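You operate a simulated robot arm through the tools that you are given. There is no shell and no other tool.

You run a simulated two-armed robot. Do the job below in one go: nothing can be reset, and whatever is moved stays where it is left.

JOB
Swap the grey block for the size that the socket plate names.
Fine: draw the yellow pin, stand the old block on the teak, seat the new one, push the pin home. Set down upright: grey block.

The check looks at the end state, three seconds after you hand in, the way a careful person would. Anything else that was tipped, shoved, dropped, spilled or broken makes it a failure.

ROBOT AND FRAMES
Two 7-joint arms with two-finger grippers on one trunk that stands fixed in place. Base frame: the origin is at the foot of the trunk, x ahead of it, y to its left, z up; the work surface is at about z = 500. Readings come in mm, degrees, newtons and seconds.
The left shoulder is at [78, 151, 938], the right one opposite. With the tool pointing down near the work surface each hand reaches from about 260 to 800 mm from the base axis, measured 20 degrees to its own side. Payload 2.54 kg a hand.
The TCP of each hand is the grasp point between the finger pads, 30 mm short of the fingertips. In the tool frame z runs along the fingers and y along their closing line. The gripper opens to 116 mm; its body begins 95 mm behind the TCP.
Orientation is that of the tool frame in the base frame, as a unit quaternion [x, y, z, w]. With the fingers straight down and closing along the base's y, the tool's x points along the base's -x, its y along +y and its z along -z.

CONTROLS
- The arms move only by the tool move_arm. It takes "left_moves", "right_moves" or both (then of equal length, played together; a hand with none holds still); each is a list of rows, each an object of numbers (a shift or turn left out is 0, a gripper value left out holds the last): "ax", "ay", "az": the turn, a rotation vector about the tool's x, y, z in degrees; "dx", "dy", "dz": the shift along the tool's x, y, z in mm; "grip": the closure, from 0 (fully open) to 1 (shut). In form: [{"ax": .., "ay": .., "az": .., "dx": .., "dy": .., "dz": .., "grip": ..}, ...]. A call has 1 to 20 rows; each row shifts and turns the commanded pose from where the row before left it, along the tool's axes as they then stand. Each row takes 0.2 s and may step no farther than 50 mm and 8.6 degrees from the row before; otherwise, or with a gripper value out of range, the whole call is refused. A pose out of reach is approached as far as the arm can. The call stops where the force on the tool passes 50 N (or 10 N more than at its start, if that is more) or the arm is blocked; 0.2 s more then pass. The fingers move at their own pace (about 72 mm/s each) and stop on an object; they squeeze with about 32 N. The grip force told is the motor's: it shows also when the fingers shut on nothing. Time passes only in rows, and 0.2 s behind the last, so rows that do not move let the fingers close. The reply holds the time, the measured pose of the TCP, the force on the tool along the base axes, the opening and the grip force, in the units named above and with some noise, with the torque about the TCP (base axes, N m) and any sound that the robot's microphone picked up.
- Cameras (640 x 400 px; columns grow to the right, rows downward): "scene" is now at [158, 17.1, 1067.3]; the picture's right is [0.18, -0.98, 0.00], its down [-0.46, -0.08, -0.88] and it looks along [0.87, 0.16, -0.47] (base axes); focal length 326 px, centre (320, 200). "left" rides on the left gripper at [69, 15, -122] in its tool frame; the picture's right is [-0.21, 0.98, 0.00], its down [-0.83, -0.18, -0.53] and it looks along [-0.52, -0.11, 0.85] (tool axes); focal length 251 px, centre (320, 200). "right" rides on the right gripper at [69, -15, -122] in its tool frame; the picture's right is [0.21, 0.98, 0.00], its down [-0.83, 0.18, -0.53] and it looks along [-0.52, 0.11, 0.85] (tool axes); focal length 251 px, centre (320, 200). There is no depth. A picture from a camera that has moved, and an enlarged one, comes with that camera's place and axes in the base frame and with its lens.
- grab_frame(camera): a new picture of that camera. It takes no simulated time.
- move_column(by): slides the trunk up (or, below 0, down) by that many mm; the arms and the scene camera ride with it, the base frame stays. It gives what a move gives, with no picture.
- turn_head(pan, tilt): turns the head with the scene camera to pan (to the left, within 80 degrees either way) and tilt (down, from -29 to 69), counted from straight ahead of the robot. It gives what a move gives.
- close_up(camera, box): a new picture of the part [left, top, right, bottom] of that camera's present view, enlarged. It takes no simulated time.
- sign_off(): hands the job in; it is judged then, once.

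Places have to be worked out from the pictures, the camera data and where the tool is seen. Open the grippers and draw the arms clear of the work before you hand the job in, unless the task says otherwise.

The tools are called after ">>>" as name(argument=value, ...) on one line, values as JSON. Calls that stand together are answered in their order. move_arm: Moves the arms, as the interface text tells. Its arguments: {"type":"object","properties":{"left_moves":{"type":"array"},"right_moves":{"type":"array"}},"required":[]} The other tools are called the same way: move_column (by) moves the trunk up or down; turn_head (pan, tilt) turns the head that bears the scene camera; grab_frame (camera) takes a picture; close_up (camera, box) takes an enlarged picture of a part of a camera's view; sign_off () hands the job in.

At the start:

```text
time_s: 0.0
left_tcp_pos: [461.9, 282.2, 840.3]
left_tcp_rot: [0.0, 1.0, 0.0, -0.001]
left_ft_force: [0.6, -1.4, -0.4]
left_moment: [0.03, 0.02, 0.02]
left_width: 116.1
left_grip_force: 0.1
right_tcp_pos: [623.5, -152.8, 898.2]
right_tcp_rot: [0.0, 1.0, 0.0, 0.0]
right_ft_force: [-0.5, 0.1, -0.2]
right_moment: [0.03, -0.01, -0.02]
right_width: 115.9
right_grip_force: 0.1
trunk travel left (down, up): [-175.0, 114.0]
head pan, tilt (commanded): [10.3, 28.2]
```

scene: 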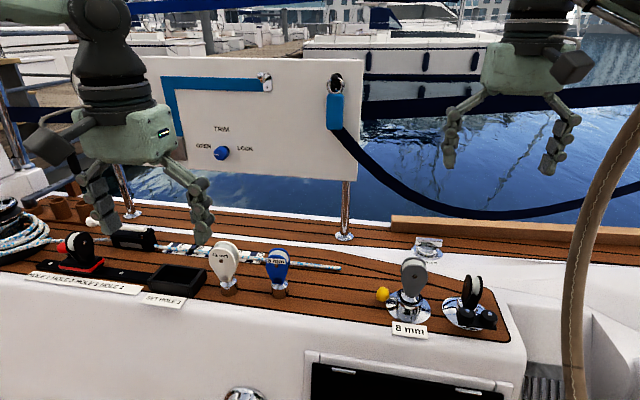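
right: 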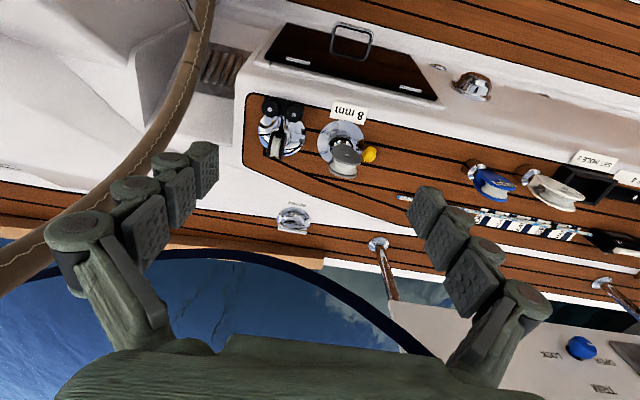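
left: 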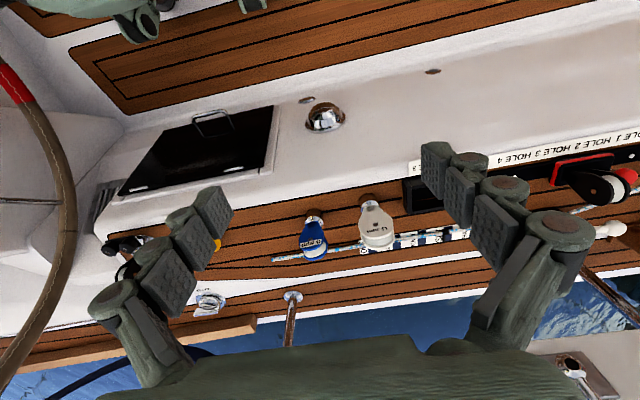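

I start by looking closely at the socket plate with its label, and the two candidate blocks on the teak.

>>> close_up(camera="scene", box=[340, 220, 540, 345])

>>> close_up(camera="scene", box=[140, 210, 340, 335])

>>> close_up(camera="right", box=[240, 80, 440, 205])

>>> close_up(camera="right", box=[440, 130, 640, 255])

>>> close_up(camera="left", box=[260, 160, 460, 285])

```text
3.20 times, centred on (440, 282) of scene
camera zoom: at [158.0, 17.1, 1067.3], right [0.18, -0.98, 0.0], down [-0.46, -0.08, -0.88], along [0.87, 0.16, -0.47], focal length 1044 px, centre (-64, -64)
```

zoom: 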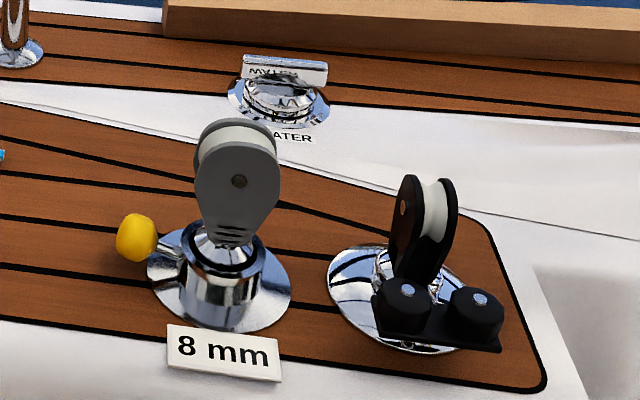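

```text
3.20 times, centred on (240, 272) of scene
camera zoom: at [158.0, 17.1, 1067.3], right [0.18, -0.98, 0.0], down [-0.46, -0.08, -0.88], along [0.87, 0.16, -0.47], focal length 1044 px, centre (576, -32)
```

zoom: 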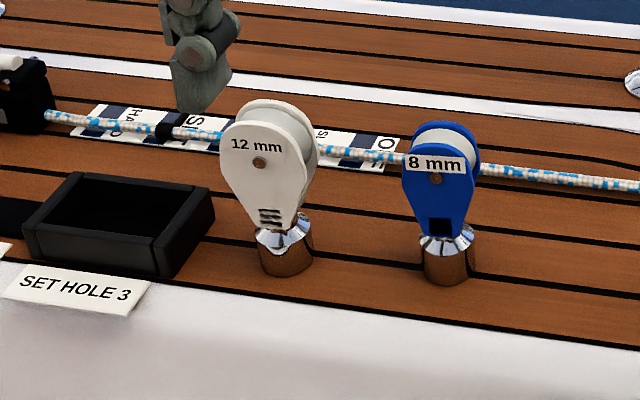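

```text
3.20 times, centred on (340, 142) of right
camera zoom: at [555.1, -168.2, 1019.6], right [-0.21, 0.98, 0.0], down [0.83, 0.18, 0.53], along [0.52, 0.11, -0.85], focal length 805 px, centre (256, 384)
```

zoom: 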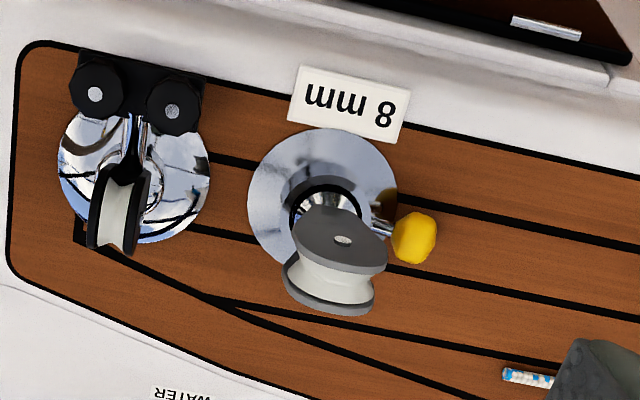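

```text
3.20 times, centred on (540, 192) of right
camera zoom: at [555.1, -168.2, 1019.6], right [-0.21, 0.98, 0.0], down [0.83, 0.18, 0.53], along [0.52, 0.11, -0.85], focal length 805 px, centre (-384, 224)
```

zoom: 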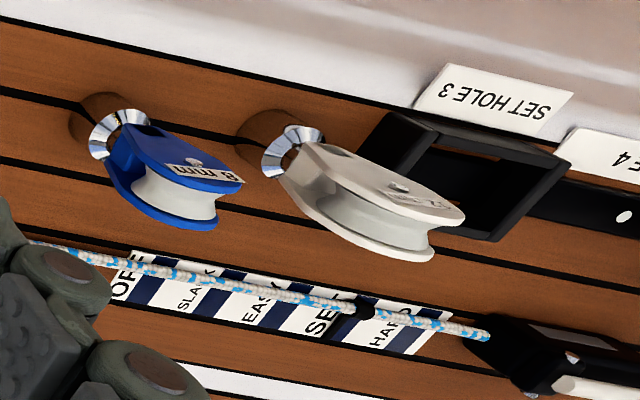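

```text
3.20 times, centred on (360, 222) of left
camera zoom: at [392.8, 298.5, 963.8], right [0.21, 0.98, 0.0], down [0.83, -0.18, 0.53], along [0.52, -0.11, -0.85], focal length 805 px, centre (192, 128)
```

zoom: 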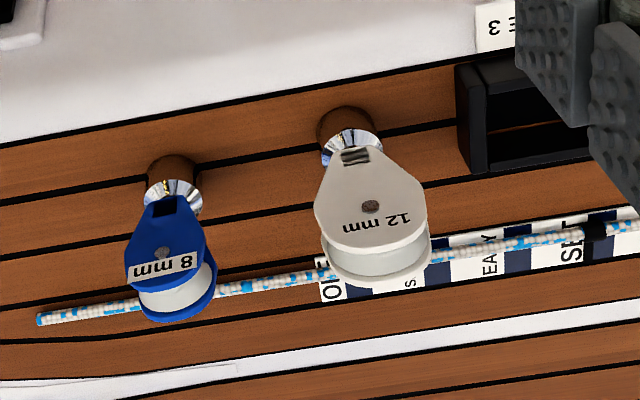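

The plate reads 8 mm, and the blue block is the 8 mm one. I estimate the socket at about (724,-87), the yellow knob at about (728,-25,522) and the blue block at about (707,211). I'll turn the head to the right to see the wheel rim near the right arm before moving.

>>> turn_head(pan=-25, tilt=40)

>>> grab_frame(camera="scene")

```text
time_s: 1.0
left_tcp_pos: [461.4, 281.8, 840.9]
left_tcp_rot: [0.001, 1.0, 0.0, 0.0]
left_ft_force: [-0.1, 0.4, -1.6]
left_moment: [-0.01, 0.0, 0.01]
left_width: 116.1
left_grip_force: 0.1
right_tcp_pos: [623.2, -152.7, 898.2]
right_tcp_rot: [0.0, 1.0, 0.0, 0.001]
right_ft_force: [-0.1, 0.5, 0.8]
right_moment: [0.02, 0.0, 0.0]
right_width: 116.0
right_grip_force: 0.1
trunk travel left (down, up): [-175.0, 114.0]
head pan, tilt (commanded): [-25.0, 40.0]
```

```text
taken
camera scene: at [145.4, -35.0, 1049.0], right [-0.42, -0.91, 0.0], down [-0.58, 0.27, -0.77], along [0.69, -0.32, -0.64], focal length 326 px, centre (320, 200)
```

scene: 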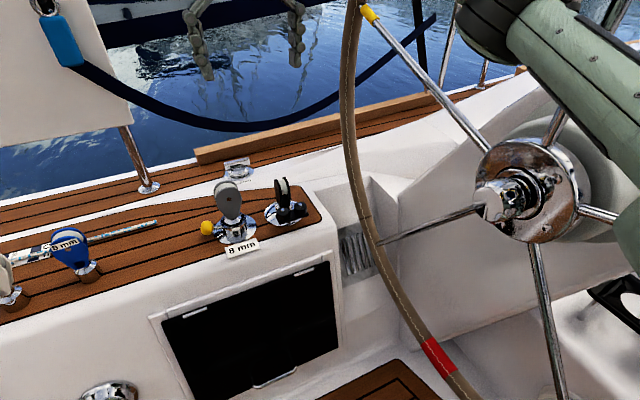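

The wheel lies roughly in the plane y≈-405, well to the right of the work, so the right hand can descend freely. I lower the right hand towards the socket for a closer look, stopping at about (637,-105,690).

>>> move_arm(right_moves=[{"dx": -3, "dy": 12, "dz": 42}, {"dx": -3, "dy": 12, "dz": 42}, {"dx": -3, "dy": 12, "dz": 42}, {"dx": -3, "dy": 12, "dz": 42}, {"dx": -2, "dy": 0, "dz": 40}, {}])

>>> grab_frame(camera="right")

>>> grab_frame(camera="scene")

```text
time_s: 2.4
left_tcp_pos: [460.7, 281.0, 841.3]
left_tcp_rot: [0.0, 1.0, 0.0, 0.0]
left_ft_force: [0.1, 0.9, 0.1]
left_moment: [0.0, -0.02, -0.01]
left_width: 115.7
left_grip_force: 0.1
right_tcp_pos: [635.4, -104.4, 688.6]
right_tcp_rot: [0.0, 1.0, 0.0, 0.0]
right_ft_force: [-0.7, -0.5, -0.9]
right_moment: [-0.01, 0.01, 0.0]
right_width: 116.1
right_grip_force: 0.1
trunk travel left (down, up): [-175.0, 114.0]
head pan, tilt (commanded): [-25.0, 40.0]
```

```text
taken
camera right: at [567.4, -120.5, 811.3], right [-0.21, 0.98, 0.0], down [0.83, 0.18, 0.53], along [0.52, 0.11, -0.85], focal length 251 px, centre (320, 200)
```

right: 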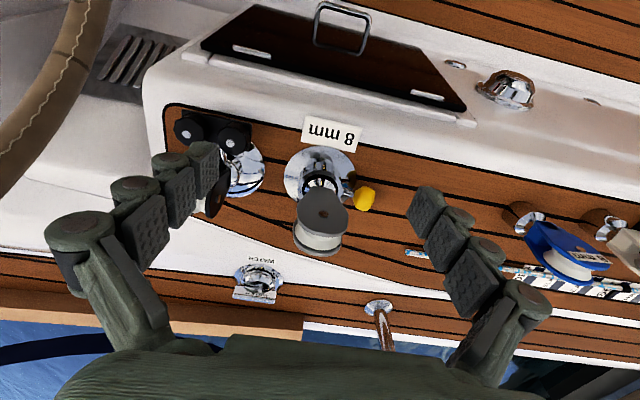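

```text
taken
camera scene: at [145.4, -35.1, 1049.0], right [-0.42, -0.91, 0.0], down [-0.58, 0.27, -0.77], along [0.69, -0.32, -0.64], focal length 326 px, centre (320, 200)
```

scene: 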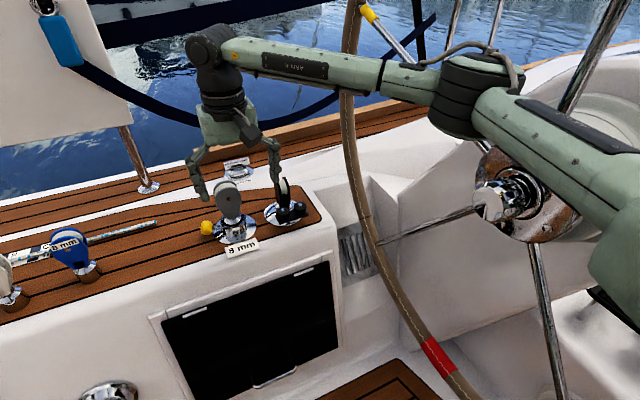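

The grey block, socket and knob now show nearer. I zoom in on the pin, the block and the black fitting beside it.

>>> close_up(camera="right", box=[260, 110, 420, 265])

>>> close_up(camera="scene", box=[180, 165, 320, 265])

>>> close_up(camera="right", box=[490, 180, 640, 300])

```text
2.58 times, centred on (340, 188) of right
camera zoom: at [567.4, -120.5, 811.3], right [-0.21, 0.98, 0.0], down [0.83, 0.18, 0.53], along [0.52, 0.11, -0.85], focal length 649 px, centre (268, 232)
```

zoom: 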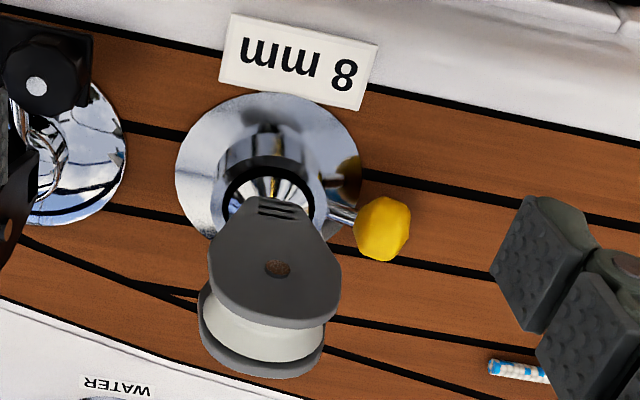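

```text
4.00 times, centred on (250, 215) of scene
camera zoom: at [145.4, -35.1, 1049.0], right [-0.42, -0.91, 0.0], down [-0.58, 0.27, -0.77], along [0.69, -0.32, -0.64], focal length 1304 px, centre (600, 140)
```

zoom: 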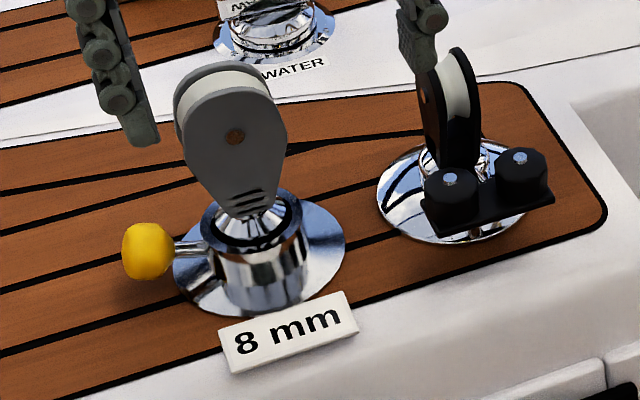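

```text
3.33 times, centred on (565, 240) of right
camera zoom: at [567.4, -120.5, 811.3], right [-0.21, 0.98, 0.0], down [0.83, 0.18, 0.53], along [0.52, 0.11, -0.85], focal length 838 px, centre (-497, 67)
```

zoom: 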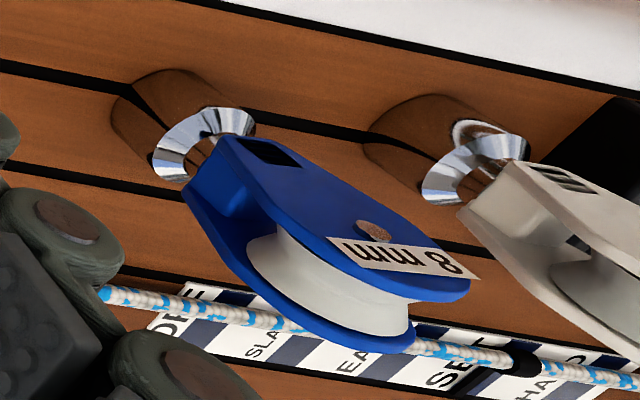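

The grey block's cheeks face along x; its axis is at about (728,-85), rivet at z≈594, top at ≈638, and the pin runs along y with its knob at (729,-25,525). I move the left hand over to look at the blue block, and meanwhile raise the right hand and turn it so its fingers close along x.

>>> move_arm(left_moves=[{"dx": -40, "dy": -13, "dz": 37}, {"dx": -40, "dy": -13, "dz": 37}, {"dx": -40, "dy": -13, "dz": 37}, {"dx": -39, "dy": -13, "dz": 37}, {}, {}, {}, {}, {}, {}, {}, {}, {}], right_moves=[{"dz": -40}, {"dz": -40}, {"az": -8.2}, {"az": -8.2}, {"az": -8.2}, {"az": -8.2}, {"az": -8.2}, {"az": -8.2}, {"az": -8.2}, {"az": -8.2}, {"az": -8.2}, {"az": -8.2}, {"az": -8}])

>>> grab_frame(camera="left")

>>> grab_frame(camera="right")

>>> grab_frame(camera="scene")

```text
refused: row 1 steps farther than a row can; nothing moved
```

```text
taken
camera left: at [392.8, 298.4, 963.8], right [0.21, 0.98, 0.0], down [0.83, -0.18, 0.53], along [0.52, -0.11, -0.85], focal length 251 px, centre (320, 200)
```

left: 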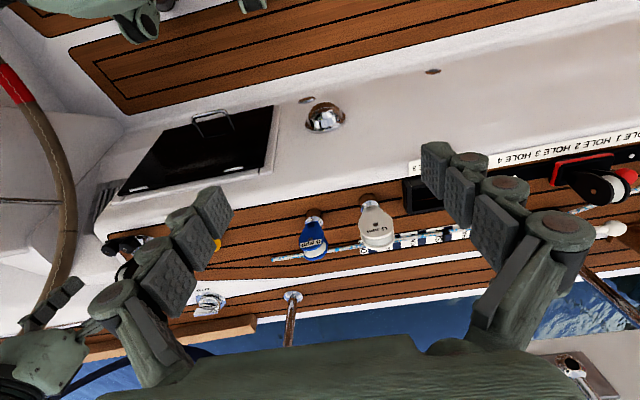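

```text
taken
camera right: at [567.4, -120.5, 811.3], right [-0.21, 0.98, 0.0], down [0.83, 0.18, 0.53], along [0.52, 0.11, -0.85], focal length 251 px, centre (320, 200)
```

right: 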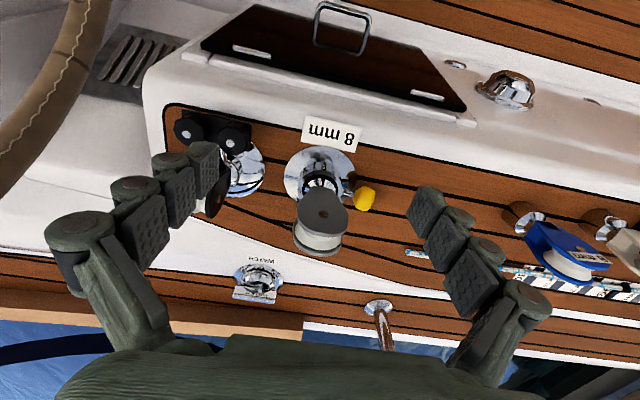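

```text
taken
camera scene: at [145.4, -35.1, 1049.0], right [-0.42, -0.91, 0.0], down [-0.58, 0.27, -0.77], along [0.69, -0.32, -0.64], focal length 326 px, centre (320, 200)
```

scene: 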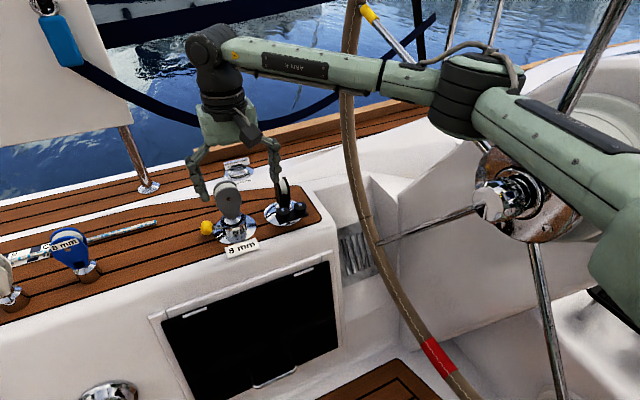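

The refusal came from the left step being 56 mm long. I repeat the same plan in shorter steps.

>>> move_arm(left_moves=[{"dx": -32, "dy": -10, "dz": 30}, {"dx": -32, "dy": -10, "dz": 30}, {"dx": -32, "dy": -10, "dz": 30}, {"dx": -32, "dy": -10, "dz": 30}, {"dx": -31, "dy": -12, "dz": 28}, {}, {}, {}, {}, {}, {}, {}, {}], right_moves=[{"dz": -40}, {"dz": -40}, {"az": -8.2}, {"az": -8.2}, {"az": -8.2}, {"az": -8.2}, {"az": -8.2}, {"az": -8.2}, {"az": -8.2}, {"az": -8.2}, {"az": -8.2}, {"az": -8.2}, {"az": -8}])

>>> grab_frame(camera="left")

>>> grab_frame(camera="right")

>>> grab_frame(camera="scene")

```text
time_s: 5.2
left_tcp_pos: [621.9, 229.8, 691.4]
left_tcp_rot: [0.0, 1.0, 0.0, 0.0]
left_ft_force: [-0.8, 0.2, 0.2]
left_moment: [0.0, -0.01, -0.03]
left_width: 115.9
left_grip_force: 0.1
right_tcp_pos: [637.8, -105.2, 770.0]
right_tcp_rot: [-0.35, 0.937, 0.0, 0.0]
right_ft_force: [0.1, 0.0, 0.6]
right_moment: [0.01, -0.03, 0.0]
right_width: 116.2
right_grip_force: 0.1
right hand out of reach, approached as far as the arm can: row 8, 9, 10, 11, 12, 13
trunk travel left (down, up): [-175.0, 114.0]
head pan, tilt (commanded): [-25.0, 40.0]
```

```text
taken
camera left: at [553.6, 247.2, 815.3], right [0.21, 0.98, 0.0], down [0.83, -0.18, 0.53], along [0.52, -0.11, -0.85], focal length 251 px, centre (320, 200)
```

left: 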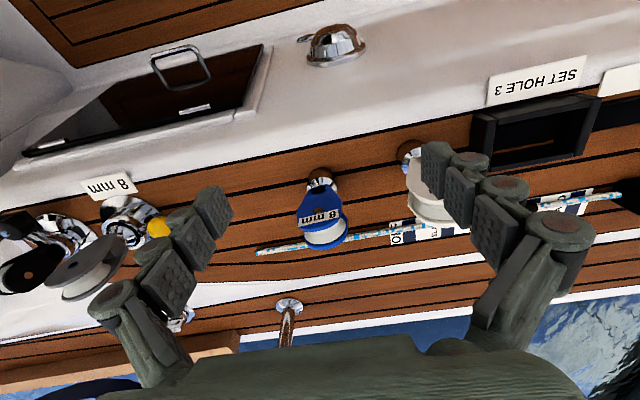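

```text
taken
camera right: at [596.2, -161.9, 891.6], right [-0.8, 0.6, 0.0], down [0.5, 0.68, 0.53], along [0.32, 0.43, -0.85], focal length 251 px, centre (320, 200)
```

right: 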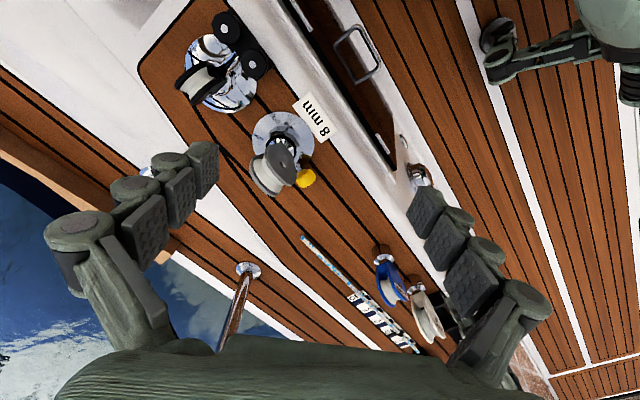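

```text
taken
camera scene: at [145.3, -35.1, 1049.0], right [-0.42, -0.91, 0.0], down [-0.58, 0.27, -0.77], along [0.69, -0.32, -0.64], focal length 326 px, centre (320, 200)
```

scene: 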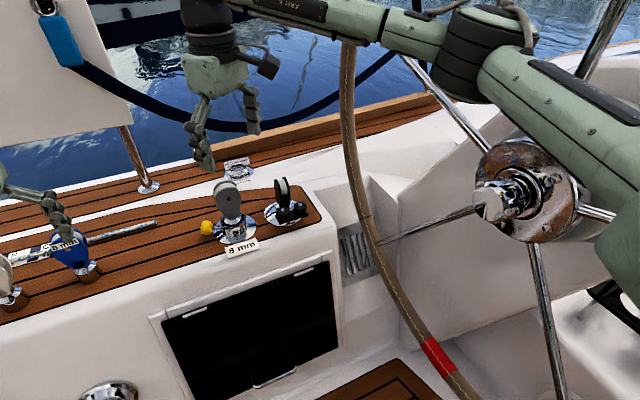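

The right wrist stops at about -41°, so it must turn the other way. I look closer at the blue block from the left camera first, and bring the right hand's turn back.

>>> close_up(camera="left", box=[270, 140, 390, 260])

>>> move_arm(right_moves=[{"az": 8.2}, {"az": 8.2}, {"az": 8.2}, {"az": 8.2}, {"az": 8.2}, {"az": 8.2}])

```text
3.33 times, centred on (330, 200) of left
camera zoom: at [553.6, 247.2, 815.3], right [0.21, 0.98, 0.0], down [0.83, -0.18, 0.53], along [0.52, -0.11, -0.85], focal length 838 px, centre (287, 200)
```

zoom: 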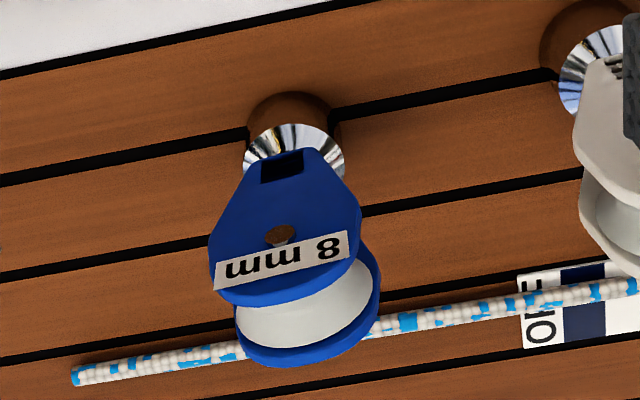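

```text
time_s: 6.6
left_tcp_pos: [622.9, 230.7, 693.8]
left_tcp_rot: [0.0, 1.0, 0.001, -0.001]
left_ft_force: [-0.2, 0.1, 0.2]
left_moment: [0.02, 0.0, 0.03]
left_width: 115.8
left_grip_force: 0.0
right_tcp_pos: [637.7, -103.7, 768.8]
right_tcp_rot: [0.073, 0.997, -0.001, -0.001]
right_ft_force: [-0.1, 0.1, 0.5]
right_moment: [0.02, 0.0, 0.0]
right_width: 115.8
right_grip_force: 0.0
trunk travel left (down, up): [-175.0, 114.0]
head pan, tilt (commanded): [-25.0, 40.0]
```

The right hand can turn back, and the commanded pose follows where the arm stopped. Blue sits with its cheeks facing x, about 3° off. I now turn the right hand to close along x with its camera on the +y side, move it to about (729,60,700) and tilt it 30°, while the left hand draws back.

>>> move_arm(left_moves=[{"dx": 25, "dy": 20, "dz": -20}, {"dx": 25, "dy": 20, "dz": -20}, {"dx": 25, "dy": 20, "dz": -20}, {"dx": 15, "dy": 20, "dz": -10}, {}, {}, {}, {}, {}, {}, {}, {}, {}, {}, {}, {}, {}, {}, {}, {}], right_moves=[{"az": 8.2}, {"az": 8.2}, {"az": 8.2}, {"az": 8.2}, {"az": 8.2}, {"az": 8.2}, {"az": 8.2}, {"az": 8.2}, {"az": 8.2}, {"az": 8.0}, {"dx": 41, "dy": 23}, {"dx": 41, "dy": 23}, {"dx": 41, "dy": 23}, {"dx": 41, "dy": 22}, {"dz": 35}, {"dz": 34}, {"ay": -7.5}, {"ay": -7.5}, {"ay": -7.5}, {"ay": -7.5}])

>>> grab_frame(camera="right")

>>> grab_frame(camera="scene")

```text
time_s: 10.8
left_tcp_pos: [529.8, 308.6, 763.2]
left_tcp_rot: [0.0, 1.0, 0.0, 0.0]
left_ft_force: [0.2, -0.6, -0.1]
left_moment: [0.02, 0.01, 0.01]
left_width: 116.1
left_grip_force: 0.1
right_tcp_pos: [674.9, 3.2, 695.7]
right_tcp_rot: [0.689, 0.688, -0.161, 0.162]
right_ft_force: [-0.2, -0.7, 0.0]
right_moment: [0.04, 0.0, -0.01]
right_width: 115.9
right_grip_force: 0.0
right hand out of reach, approached as far as the arm can: row 14, 17, 18, 19, 20
trunk travel left (down, up): [-175.0, 114.0]
head pan, tilt (commanded): [-25.0, 40.0]
```

```text
taken
camera right: at [660.5, 119.9, 775.0], right [0.98, 0.19, -0.09], down [0.18, -0.5, 0.85], along [0.11, -0.84, -0.53], focal length 251 px, centre (320, 200)
```

right: 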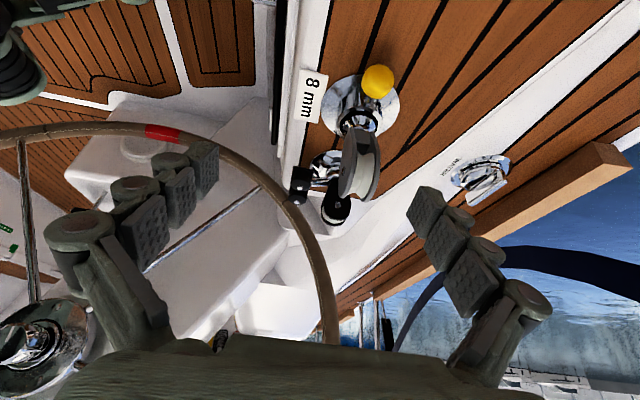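

```text
taken
camera scene: at [145.2, -35.0, 1049.1], right [-0.42, -0.91, 0.0], down [-0.58, 0.27, -0.77], along [0.69, -0.32, -0.64], focal length 326 px, centre (320, 200)
```

scene: 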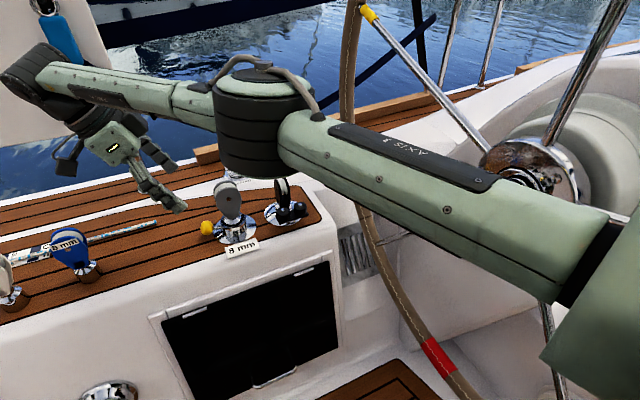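

Stretching out with the 30° lean put the right hand at its reach limit, and the shoulders sit well above the wrist's working height. I straighten and raise the right hand, so that I can then lower the trunk to gain horizontal reach.

>>> move_arm(left_moves=[{"dz": -30}, {"dz": -30}, {}, {}, {}, {}, {}, {}], right_moves=[{"ay": 6.6}, {"ay": 6.6}, {"ay": 6.6}, {"ay": 6.6}, {"dz": -40, "dy": -20}, {"dz": -40, "dy": -20}, {"dz": -40, "dy": -10}, {}])

>>> move_column(by=-120)

>>> grab_frame(camera="scene")

```text
time_s: 12.6
left_tcp_pos: [529.4, 309.2, 824.9]
left_tcp_rot: [0.0, 1.0, 0.0, 0.0]
left_ft_force: [0.2, -0.4, 0.1]
left_moment: [-0.01, 0.01, 0.0]
left_width: 116.3
left_grip_force: 0.0
right_tcp_pos: [628.3, 3.3, 815.3]
right_tcp_rot: [0.708, 0.707, 0.0, 0.0]
right_ft_force: [0.3, 0.2, 0.0]
right_moment: [-0.01, 0.0, 0.0]
right_width: 116.2
right_grip_force: 0.0
trunk travel left (down, up): [-175.0, 114.0]
head pan, tilt (commanded): [-25.0, 40.0]
```

```text
time_s: 14.1
left_tcp_pos: [529.5, 310.7, 703.7]
left_tcp_rot: [0.0, 1.0, 0.0, 0.001]
left_ft_force: [0.3, 0.9, 0.1]
left_moment: [-0.01, 0.01, 0.04]
left_width: 116.1
left_grip_force: 0.0
right_tcp_pos: [629.5, 3.3, 695.9]
right_tcp_rot: [0.707, 0.707, 0.0, -0.001]
right_ft_force: [0.0, 0.2, -0.3]
right_moment: [0.01, 0.02, 0.01]
right_width: 116.0
right_grip_force: 0.1
trunk travel left (down, up): [-55.0, 234.0]
head pan, tilt (commanded): [-25.0, 40.0]
```

```text
taken
camera scene: at [145.2, -35.1, 929.1], right [-0.42, -0.91, 0.0], down [-0.58, 0.27, -0.77], along [0.69, -0.32, -0.64], focal length 326 px, centre (320, 200)
```

scene: 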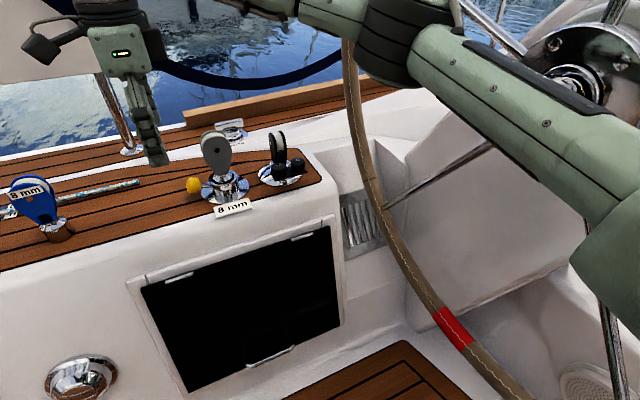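

The trunk is down 120 mm and both hands are clear. I point the head back at the socket and test the right hand's reach at (729,40,680) with a 20° lean, fingers half closed.

>>> move_arm(right_moves=[{"dx": 12, "dy": 33, "grip": 0.5}, {"dx": 12, "dy": 33}, {"dx": 12, "dy": 33}, {"ay": -5}, {"ay": -5}, {"ay": -5}, {"ay": -5}, {}])

>>> turn_head(pan=5, tilt=28)

>>> grab_frame(camera="right")

>>> grab_frame(camera="scene")

```text
time_s: 15.9
left_tcp_pos: [529.0, 309.8, 703.3]
left_tcp_rot: [0.0, 1.0, 0.001, 0.0]
left_ft_force: [0.1, 0.6, -0.2]
left_moment: [-0.03, 0.04, 0.03]
left_width: 116.3
left_grip_force: 0.0
right_tcp_pos: [696.8, -8.0, 700.8]
right_tcp_rot: [0.697, 0.695, -0.123, 0.122]
right_ft_force: [-0.4, 0.7, -0.1]
right_moment: [0.02, 0.02, -0.02]
right_width: 58.0
right_grip_force: 0.0
right hand out of reach, approached as far as the arm can: row 3, 4, 5, 6, 7
trunk travel left (down, up): [-55.0, 234.0]
head pan, tilt (commanded): [-25.0, 40.0]
```

```text
time_s: 16.9
left_tcp_pos: [529.4, 309.6, 704.3]
left_tcp_rot: [0.0, 1.0, 0.0, 0.0]
left_ft_force: [-0.2, -1.1, 0.5]
left_moment: [0.02, 0.01, 0.02]
left_width: 116.0
left_grip_force: 0.1
right_tcp_pos: [696.6, -6.8, 700.1]
right_tcp_rot: [0.697, 0.696, -0.121, 0.121]
right_ft_force: [-0.2, 0.3, 0.8]
right_moment: [0.01, 0.04, -0.01]
right_width: 58.1
right_grip_force: 0.0
trunk travel left (down, up): [-55.0, 234.0]
head pan, tilt (commanded): [5.0, 28.0]
```

```text
taken
camera right: at [682.9, 98.9, 792.1], right [0.98, 0.2, -0.07], down [0.18, -0.6, 0.78], along [0.11, -0.78, -0.62], focal length 251 px, centre (320, 200)
```

right: 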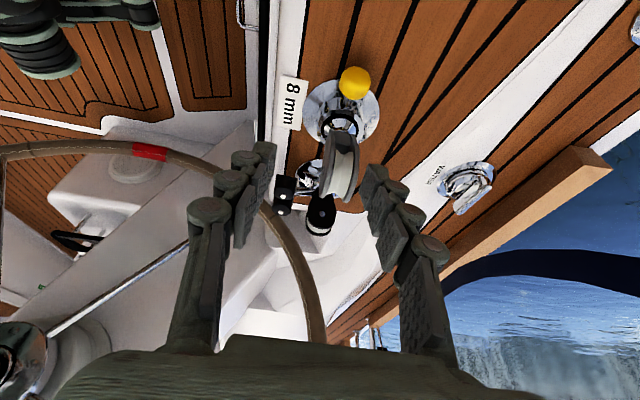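

```text
taken
camera scene: at [159.2, 8.7, 947.5], right [0.09, -1.0, 0.0], down [-0.47, -0.04, -0.88], along [0.88, 0.08, -0.47], focal length 326 px, centre (320, 200)
```

scene: 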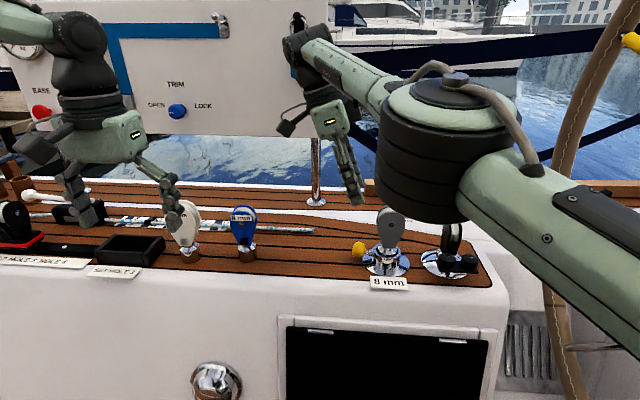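

The right arm runs out of reach leaning that way, so the left hand, which can lean towards +y naturally, should take the pin. I retract the right hand upright to about (565,-147,740), and turn the left hand -90° so that its fingers close along x.

>>> move_arm(left_moves=[{"az": -8.2}, {"az": -8.2}, {"az": -8.2}, {"az": -8.2}, {"az": -8.2}, {"az": -8.2}, {"az": -8.2}, {"az": -8.2}, {"az": -8.2}, {"az": -8.2}, {"az": -8.0}], right_moves=[{"ay": 5}, {"ay": 5}, {"ay": 5}, {"ay": 5}, {"dz": -40}, {"dx": -35, "dy": -33}, {"dx": -35, "dy": -33}, {"dx": -35, "dy": -33}, {"dx": -35, "dy": -33}, {}, {}])

>>> grab_frame(camera="scene")

>>> grab_frame(camera="left")

```text
time_s: 19.5
left_tcp_pos: [528.1, 316.0, 704.1]
left_tcp_rot: [0.708, -0.706, 0.007, 0.004]
left_ft_force: [0.4, 1.0, -0.9]
left_moment: [-0.12, 0.02, 0.03]
left_width: 115.7
left_grip_force: 0.0
right_tcp_pos: [550.0, -75.5, 745.1]
right_tcp_rot: [0.658, 0.753, -0.007, 0.011]
right_ft_force: [1.5, -0.3, 0.1]
right_moment: [0.01, 0.09, -0.01]
right_width: 58.0
right_grip_force: 0.1
right hand out of reach, approached as far as the arm can: row 1
trunk travel left (down, up): [-55.0, 234.0]
head pan, tilt (commanded): [5.0, 28.0]
stopped in row 11 (right hand): the arm was blocked; the commanded pose is now the measured one
```

```text
taken
camera scene: at [156.5, 19.4, 949.4], right [0.09, -1.0, 0.02], down [-0.46, -0.06, -0.88], along [0.88, 0.07, -0.47], focal length 326 px, centre (320, 200)
```

scene: 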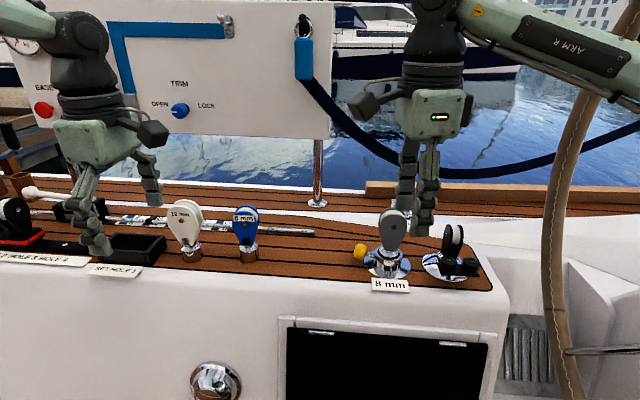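

```text
taken
camera left: at [512.6, 250.9, 826.5], right [-0.98, 0.21, -0.01], down [0.18, 0.84, 0.52], along [0.12, 0.51, -0.85], focal length 251 px, centre (320, 200)
```

left: 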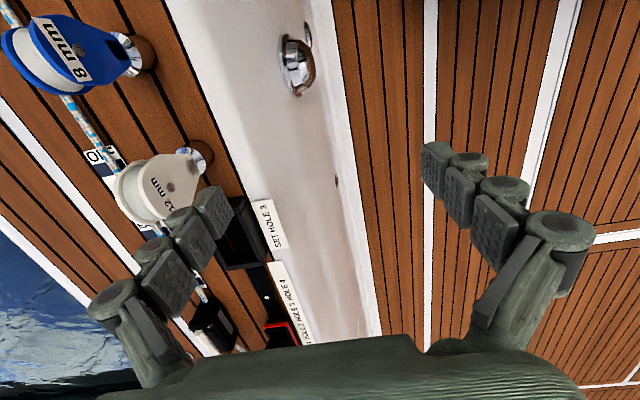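

The right arm was blocked on its way back and the trunk seems to have been nudged a little, so something on the right side touched. I look to the right before moving anything else.

>>> turn_head(pan=-50, tilt=25)

>>> grab_frame(camera="scene")

>>> grab_frame(camera="right")

```text
time_s: 20.7
left_tcp_pos: [527.9, 316.0, 702.8]
left_tcp_rot: [0.709, -0.706, 0.008, 0.005]
left_ft_force: [-0.1, -0.4, 0.7]
left_moment: [-0.02, -0.01, 0.0]
left_width: 116.0
left_grip_force: 0.0
right_tcp_pos: [548.7, -76.2, 744.6]
right_tcp_rot: [0.658, 0.753, -0.006, 0.014]
right_ft_force: [-0.6, -0.4, 0.5]
right_moment: [-0.01, -0.02, -0.01]
right_width: 57.9
right_grip_force: 0.0
trunk travel left (down, up): [-55.0, 234.0]
head pan, tilt (commanded): [-50.0, 25.0]
```

```text
taken
camera scene: at [125.1, -58.9, 954.2], right [-0.77, -0.64, 0.01], down [-0.27, 0.31, -0.91], along [0.58, -0.7, -0.41], focal length 326 px, centre (320, 200)
```

scene: 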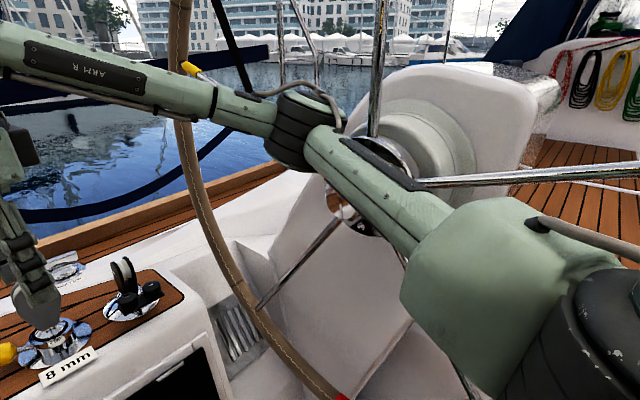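

```text
taken
camera right: at [524.7, -6.1, 864.3], right [0.94, 0.34, 0.0], down [0.28, -0.78, 0.56], along [0.19, -0.52, -0.83], focal length 251 px, centre (320, 200)
```

right: 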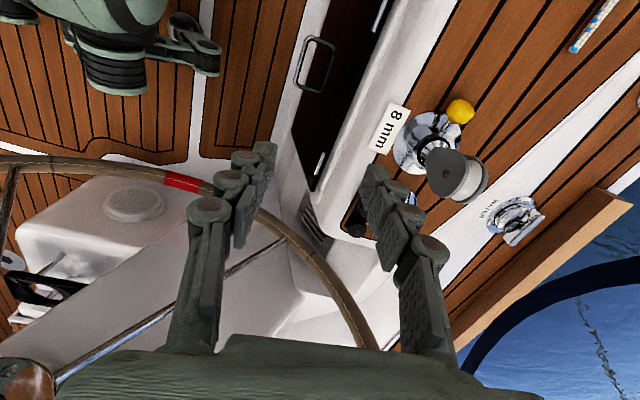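

The right elbow has come up against the wheel's hub while the hand was drawn back at this lower trunk height. I back off the same way it came, moving the hand forward to about (625,-55,745), to take the elbow away from the hub.

>>> move_arm(right_moves=[{"dx": 4, "dy": 26}, {"dx": 4, "dy": 26}, {"dx": 4, "dy": 26}, {}])

>>> grab_frame(camera="scene")

```text
time_s: 21.7
left_tcp_pos: [529.9, 310.4, 704.6]
left_tcp_rot: [0.708, -0.706, 0.0, 0.001]
left_ft_force: [0.1, -0.1, 0.7]
left_moment: [-0.04, 0.02, 0.01]
left_width: 116.0
left_grip_force: 0.2
right_tcp_pos: [630.1, -68.6, 736.4]
right_tcp_rot: [0.664, 0.748, -0.004, 0.004]
right_ft_force: [1.5, 0.9, 0.6]
right_moment: [-0.03, 0.0, -0.05]
right_width: 58.0
right_grip_force: 0.0
trunk travel left (down, up): [-55.0, 234.0]
head pan, tilt (commanded): [-50.0, 25.0]
```

```text
taken
camera scene: at [127.5, -69.7, 952.2], right [-0.77, -0.64, 0.0], down [-0.27, 0.32, -0.91], along [0.58, -0.69, -0.42], focal length 326 px, centre (320, 200)
```

scene: 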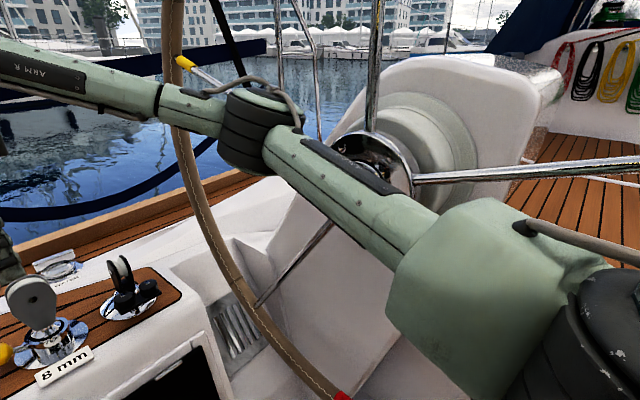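

That freed it: the readings are back to normal and the wheel looks unmoved. I'll keep the right hand forward from now on, parked above and in front of the grey block at (700,-100,745), while the left hand leans 35° to +y and 12° forward and moves to (620,60,720).

>>> move_arm(left_moves=[{"ay": 7}, {"ay": 7}, {"ay": 7}, {"ay": 7}, {"ay": 7}, {"ax": 6}, {"ax": 6}, {"dx": 35.6, "dy": -10.2, "dz": 24.4}, {"dx": 35.6, "dy": -10.2, "dz": 24.4}, {"dx": 35.6, "dy": -10.2, "dz": 24.4}, {"dx": 35.6, "dy": -10.2, "dz": 24.4}, {"dx": 35.6, "dy": -10.2, "dz": 24.4}, {"dx": 35.6, "dy": -10.2, "dz": 24.4}, {}], right_moves=[{"az": 6.8}, {"dx": -10, "dy": 23, "dz": -3}, {"dx": -10, "dy": 23, "dz": -3}, {"dx": -10, "dy": 23, "dz": -3}, {}, {}, {}, {}, {}, {}, {}, {}, {}, {}])

>>> turn_head(pan=0, tilt=28)

>>> grab_frame(camera="scene")

>>> grab_frame(camera="left")

>>> grab_frame(camera="right")

```text
time_s: 24.7
left_tcp_pos: [620.6, 58.1, 719.7]
left_tcp_rot: [0.694, -0.647, 0.283, 0.141]
left_ft_force: [0.5, -0.8, 0.7]
left_moment: [0.02, 0.04, 0.01]
left_width: 116.0
left_grip_force: 0.0
right_tcp_pos: [697.4, -97.6, 748.7]
right_tcp_rot: [0.707, 0.707, -0.003, 0.003]
right_ft_force: [0.2, -0.3, -0.5]
right_moment: [0.02, 0.05, -0.04]
right_width: 58.4
right_grip_force: 0.0
trunk travel left (down, up): [-55.0, 234.0]
head pan, tilt (commanded): [-50.0, 25.0]
```

```text
time_s: 25.9
left_tcp_pos: [618.6, 58.0, 719.3]
left_tcp_rot: [0.694, -0.647, 0.283, 0.14]
left_ft_force: [0.4, -1.1, -1.3]
left_moment: [0.0, -0.02, -0.03]
left_width: 116.1
left_grip_force: 0.1
right_tcp_pos: [698.5, -98.2, 747.5]
right_tcp_rot: [0.707, 0.707, -0.001, 0.003]
right_ft_force: [0.6, 0.4, -0.3]
right_moment: [0.01, 0.01, 0.04]
right_width: 57.9
right_grip_force: 0.1
trunk travel left (down, up): [-55.0, 234.0]
head pan, tilt (commanded): [0.0, 28.0]
```

```text
taken
camera scene: at [159.5, 0.8, 947.5], right [0.0, -1.0, 0.0], down [-0.47, 0.0, -0.88], along [0.88, 0.0, -0.47], focal length 326 px, centre (320, 200)
```

scene: 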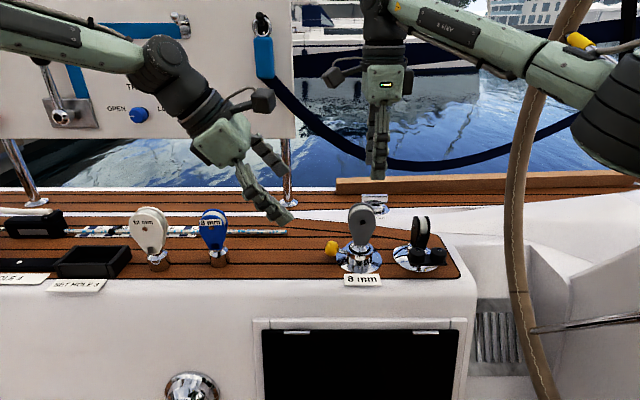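

```text
taken
camera left: at [579.5, 70.4, 854.7], right [-0.96, 0.06, -0.29], down [0.06, 1.0, -0.02], along [0.29, -0.03, -0.96], focal length 251 px, centre (320, 200)
```

left: 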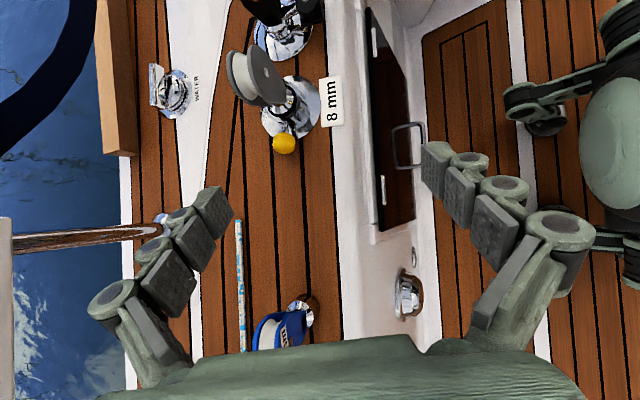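

```text
taken
camera right: at [683.6, -27.9, 868.9], right [0.98, 0.21, 0.0], down [0.18, -0.82, 0.54], along [0.12, -0.53, -0.84], focal length 251 px, centre (320, 200)
```

right: 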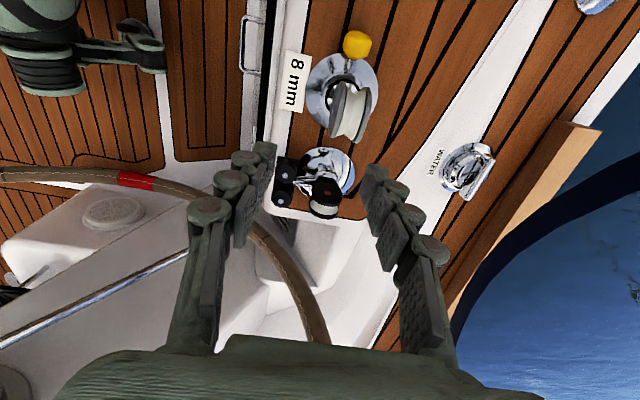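

The left pose is reached without limits. All three cameras now see the pin and socket, so I take close-ups to fix the knob position more precisely.

>>> close_up(camera="scene", box=[300, 190, 420, 290])

>>> close_up(camera="left", box=[210, 30, 350, 170])

>>> close_up(camera="right", box=[280, 20, 420, 160])

```text
4.00 times, centred on (360, 240) of scene
camera zoom: at [159.5, 0.8, 947.5], right [0.0, -1.0, 0.0], down [-0.47, 0.0, -0.88], along [0.88, 0.0, -0.47], focal length 1304 px, centre (160, 40)
```

zoom: 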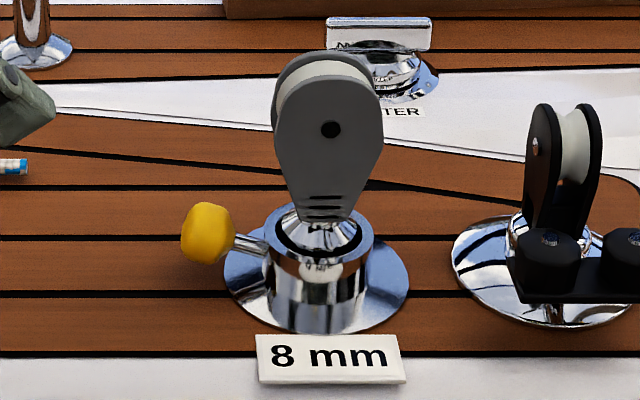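

```text
2.86 times, centred on (280, 100) of left
camera zoom: at [579.5, 70.4, 854.7], right [-0.96, 0.06, -0.29], down [0.06, 1.0, -0.02], along [0.29, -0.03, -0.96], focal length 718 px, centre (434, 486)
```

zoom: 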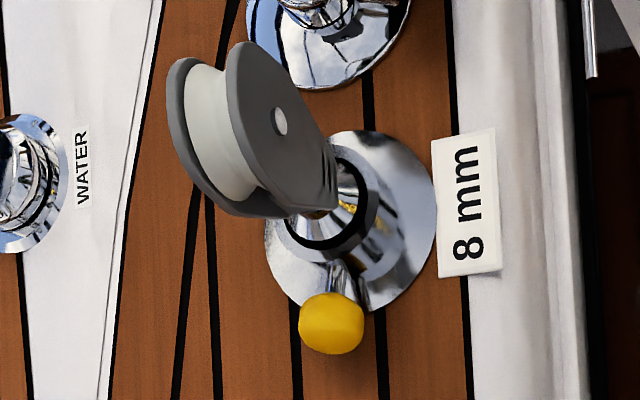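

```text
2.86 times, centred on (350, 90) of right
camera zoom: at [683.6, -27.9, 868.9], right [0.98, 0.21, 0.0], down [0.18, -0.82, 0.54], along [0.12, -0.53, -0.84], focal length 718 px, centre (234, 514)
```

zoom: 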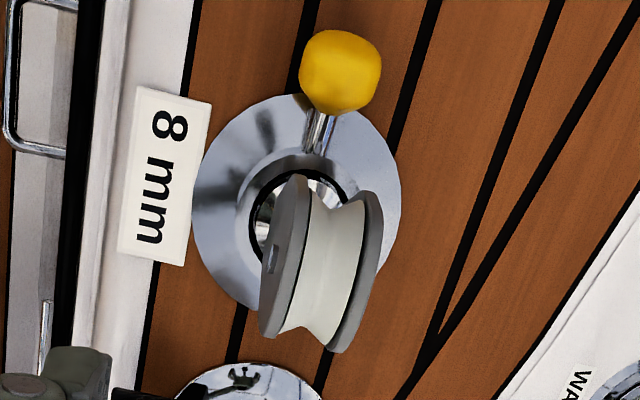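

The three views agree on the knob at (728.5,-25,526.5) with the pin drawn along +y, and the socket axis at about (726.5,-84). I bring the left hand to a pre-grasp 90 mm back along its lean, fingers about 60 mm open, and check.

>>> move_arm(left_moves=[{"dx": -10.7, "dy": -16.1, "dz": 33.5, "grip": 0.48}, {"dx": -10.7, "dy": -16.1, "dz": 33.5}, {"dx": -10.7, "dy": -16.1, "dz": 33.5}, {"dx": -10.7, "dy": -16.1, "dz": 33.5}, {}])

>>> grab_frame(camera="left")

>>> grab_frame(camera="scene")

>>> grab_frame(camera="right")

```text
time_s: 27.1
left_tcp_pos: [661.7, 67.7, 620.7]
left_tcp_rot: [0.693, -0.647, 0.283, 0.141]
left_ft_force: [0.4, -0.1, 0.1]
left_moment: [0.04, 0.0, 0.0]
left_width: 60.3
left_grip_force: 0.1
left hand out of reach, approached as far as the arm can: row 2, 3, 4
right_tcp_pos: [697.3, -96.7, 747.5]
right_tcp_rot: [0.707, 0.707, -0.002, 0.004]
right_ft_force: [0.1, -0.6, 0.0]
right_moment: [0.0, 0.01, 0.02]
right_width: 58.1
right_grip_force: 0.0
trunk travel left (down, up): [-55.0, 234.0]
head pan, tilt (commanded): [0.0, 28.0]
```

```text
taken
camera left: at [622.0, 79.2, 755.8], right [-0.95, 0.06, -0.29], down [0.06, 1.0, -0.02], along [0.29, -0.03, -0.96], focal length 251 px, centre (320, 200)
```

left: 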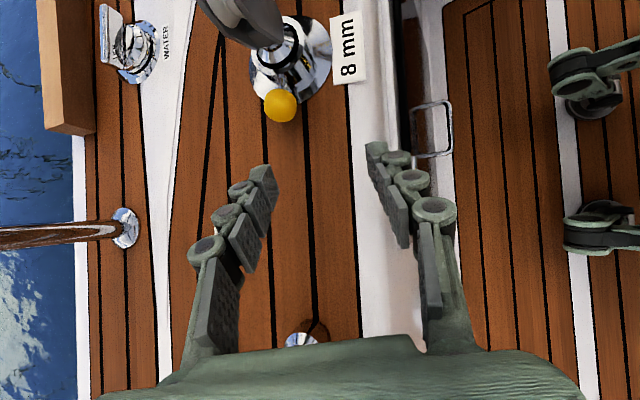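

```text
taken
camera scene: at [159.5, 0.9, 947.5], right [0.0, -1.0, 0.0], down [-0.47, 0.0, -0.88], along [0.88, 0.0, -0.47], focal length 326 px, centre (320, 200)
```

scene: 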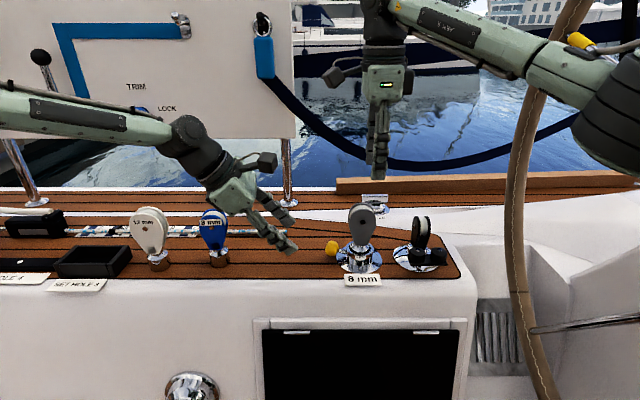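

```text
taken
camera right: at [683.6, -27.9, 868.9], right [0.98, 0.21, 0.0], down [0.18, -0.82, 0.54], along [0.12, -0.53, -0.84], focal length 251 px, centre (320, 200)
```

right: 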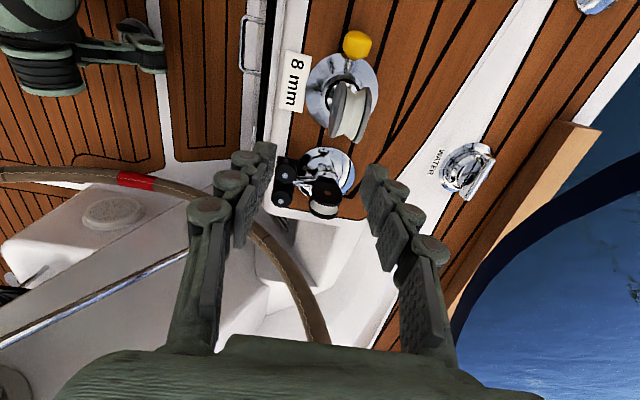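

The left wrist hits a joint limit well short of the pin in that pose, though its shoulder distance is fine. The right hand leaning about 15° forward should reach instead, so I first draw the left hand back, straighten it and park it near (600,250,740).

>>> move_arm(left_moves=[{"dz": -40}, {"dz": -40}, {"dz": -40}, {"ax": -6}, {"ax": -6}, {"ay": -7}, {"ay": -7}, {"ay": -7}, {"ay": -7}, {"ay": -7}, {"dx": -38, "dy": 12, "dz": -8}, {"dx": -38, "dy": 12, "dz": -8}, {"dx": -38, "dy": 12, "dz": -8}, {}], right_moves=[{}, {}, {}, {"ay": -5}, {"ay": -5}, {"ax": -7.5}, {"ax": -7.5}, {}, {}, {}, {}, {}, {}, {}])

>>> grab_frame(camera="scene")

```text
time_s: 30.1
left_tcp_pos: [570.0, 273.6, 739.7]
left_tcp_rot: [0.708, -0.706, 0.001, 0.001]
left_ft_force: [0.7, -0.1, -0.3]
left_moment: [0.0, -0.03, 0.03]
left_width: 60.4
left_grip_force: 0.1
left hand out of reach, approached as far as the arm can: row 9, 10
right_tcp_pos: [698.7, -97.9, 746.1]
right_tcp_rot: [0.689, 0.707, 0.028, 0.157]
right_ft_force: [0.1, 0.6, -0.2]
right_moment: [-0.02, -0.02, -0.03]
right_width: 58.1
right_grip_force: 0.0
trunk travel left (down, up): [-55.0, 234.0]
head pan, tilt (commanded): [0.0, 28.0]
```

```text
taken
camera scene: at [159.4, 0.9, 947.5], right [0.0, -1.0, 0.0], down [-0.47, 0.0, -0.88], along [0.88, 0.0, -0.47], focal length 326 px, centre (320, 200)
```

scene: 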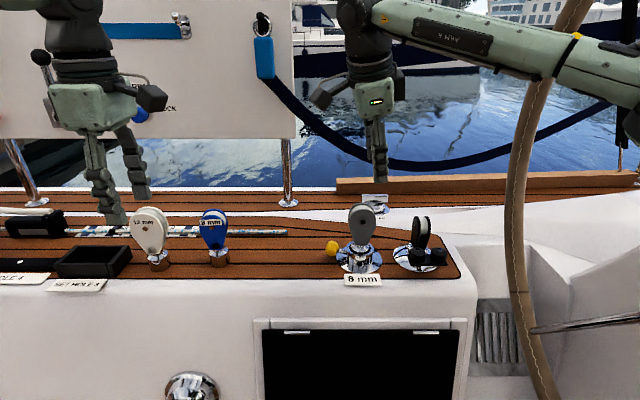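

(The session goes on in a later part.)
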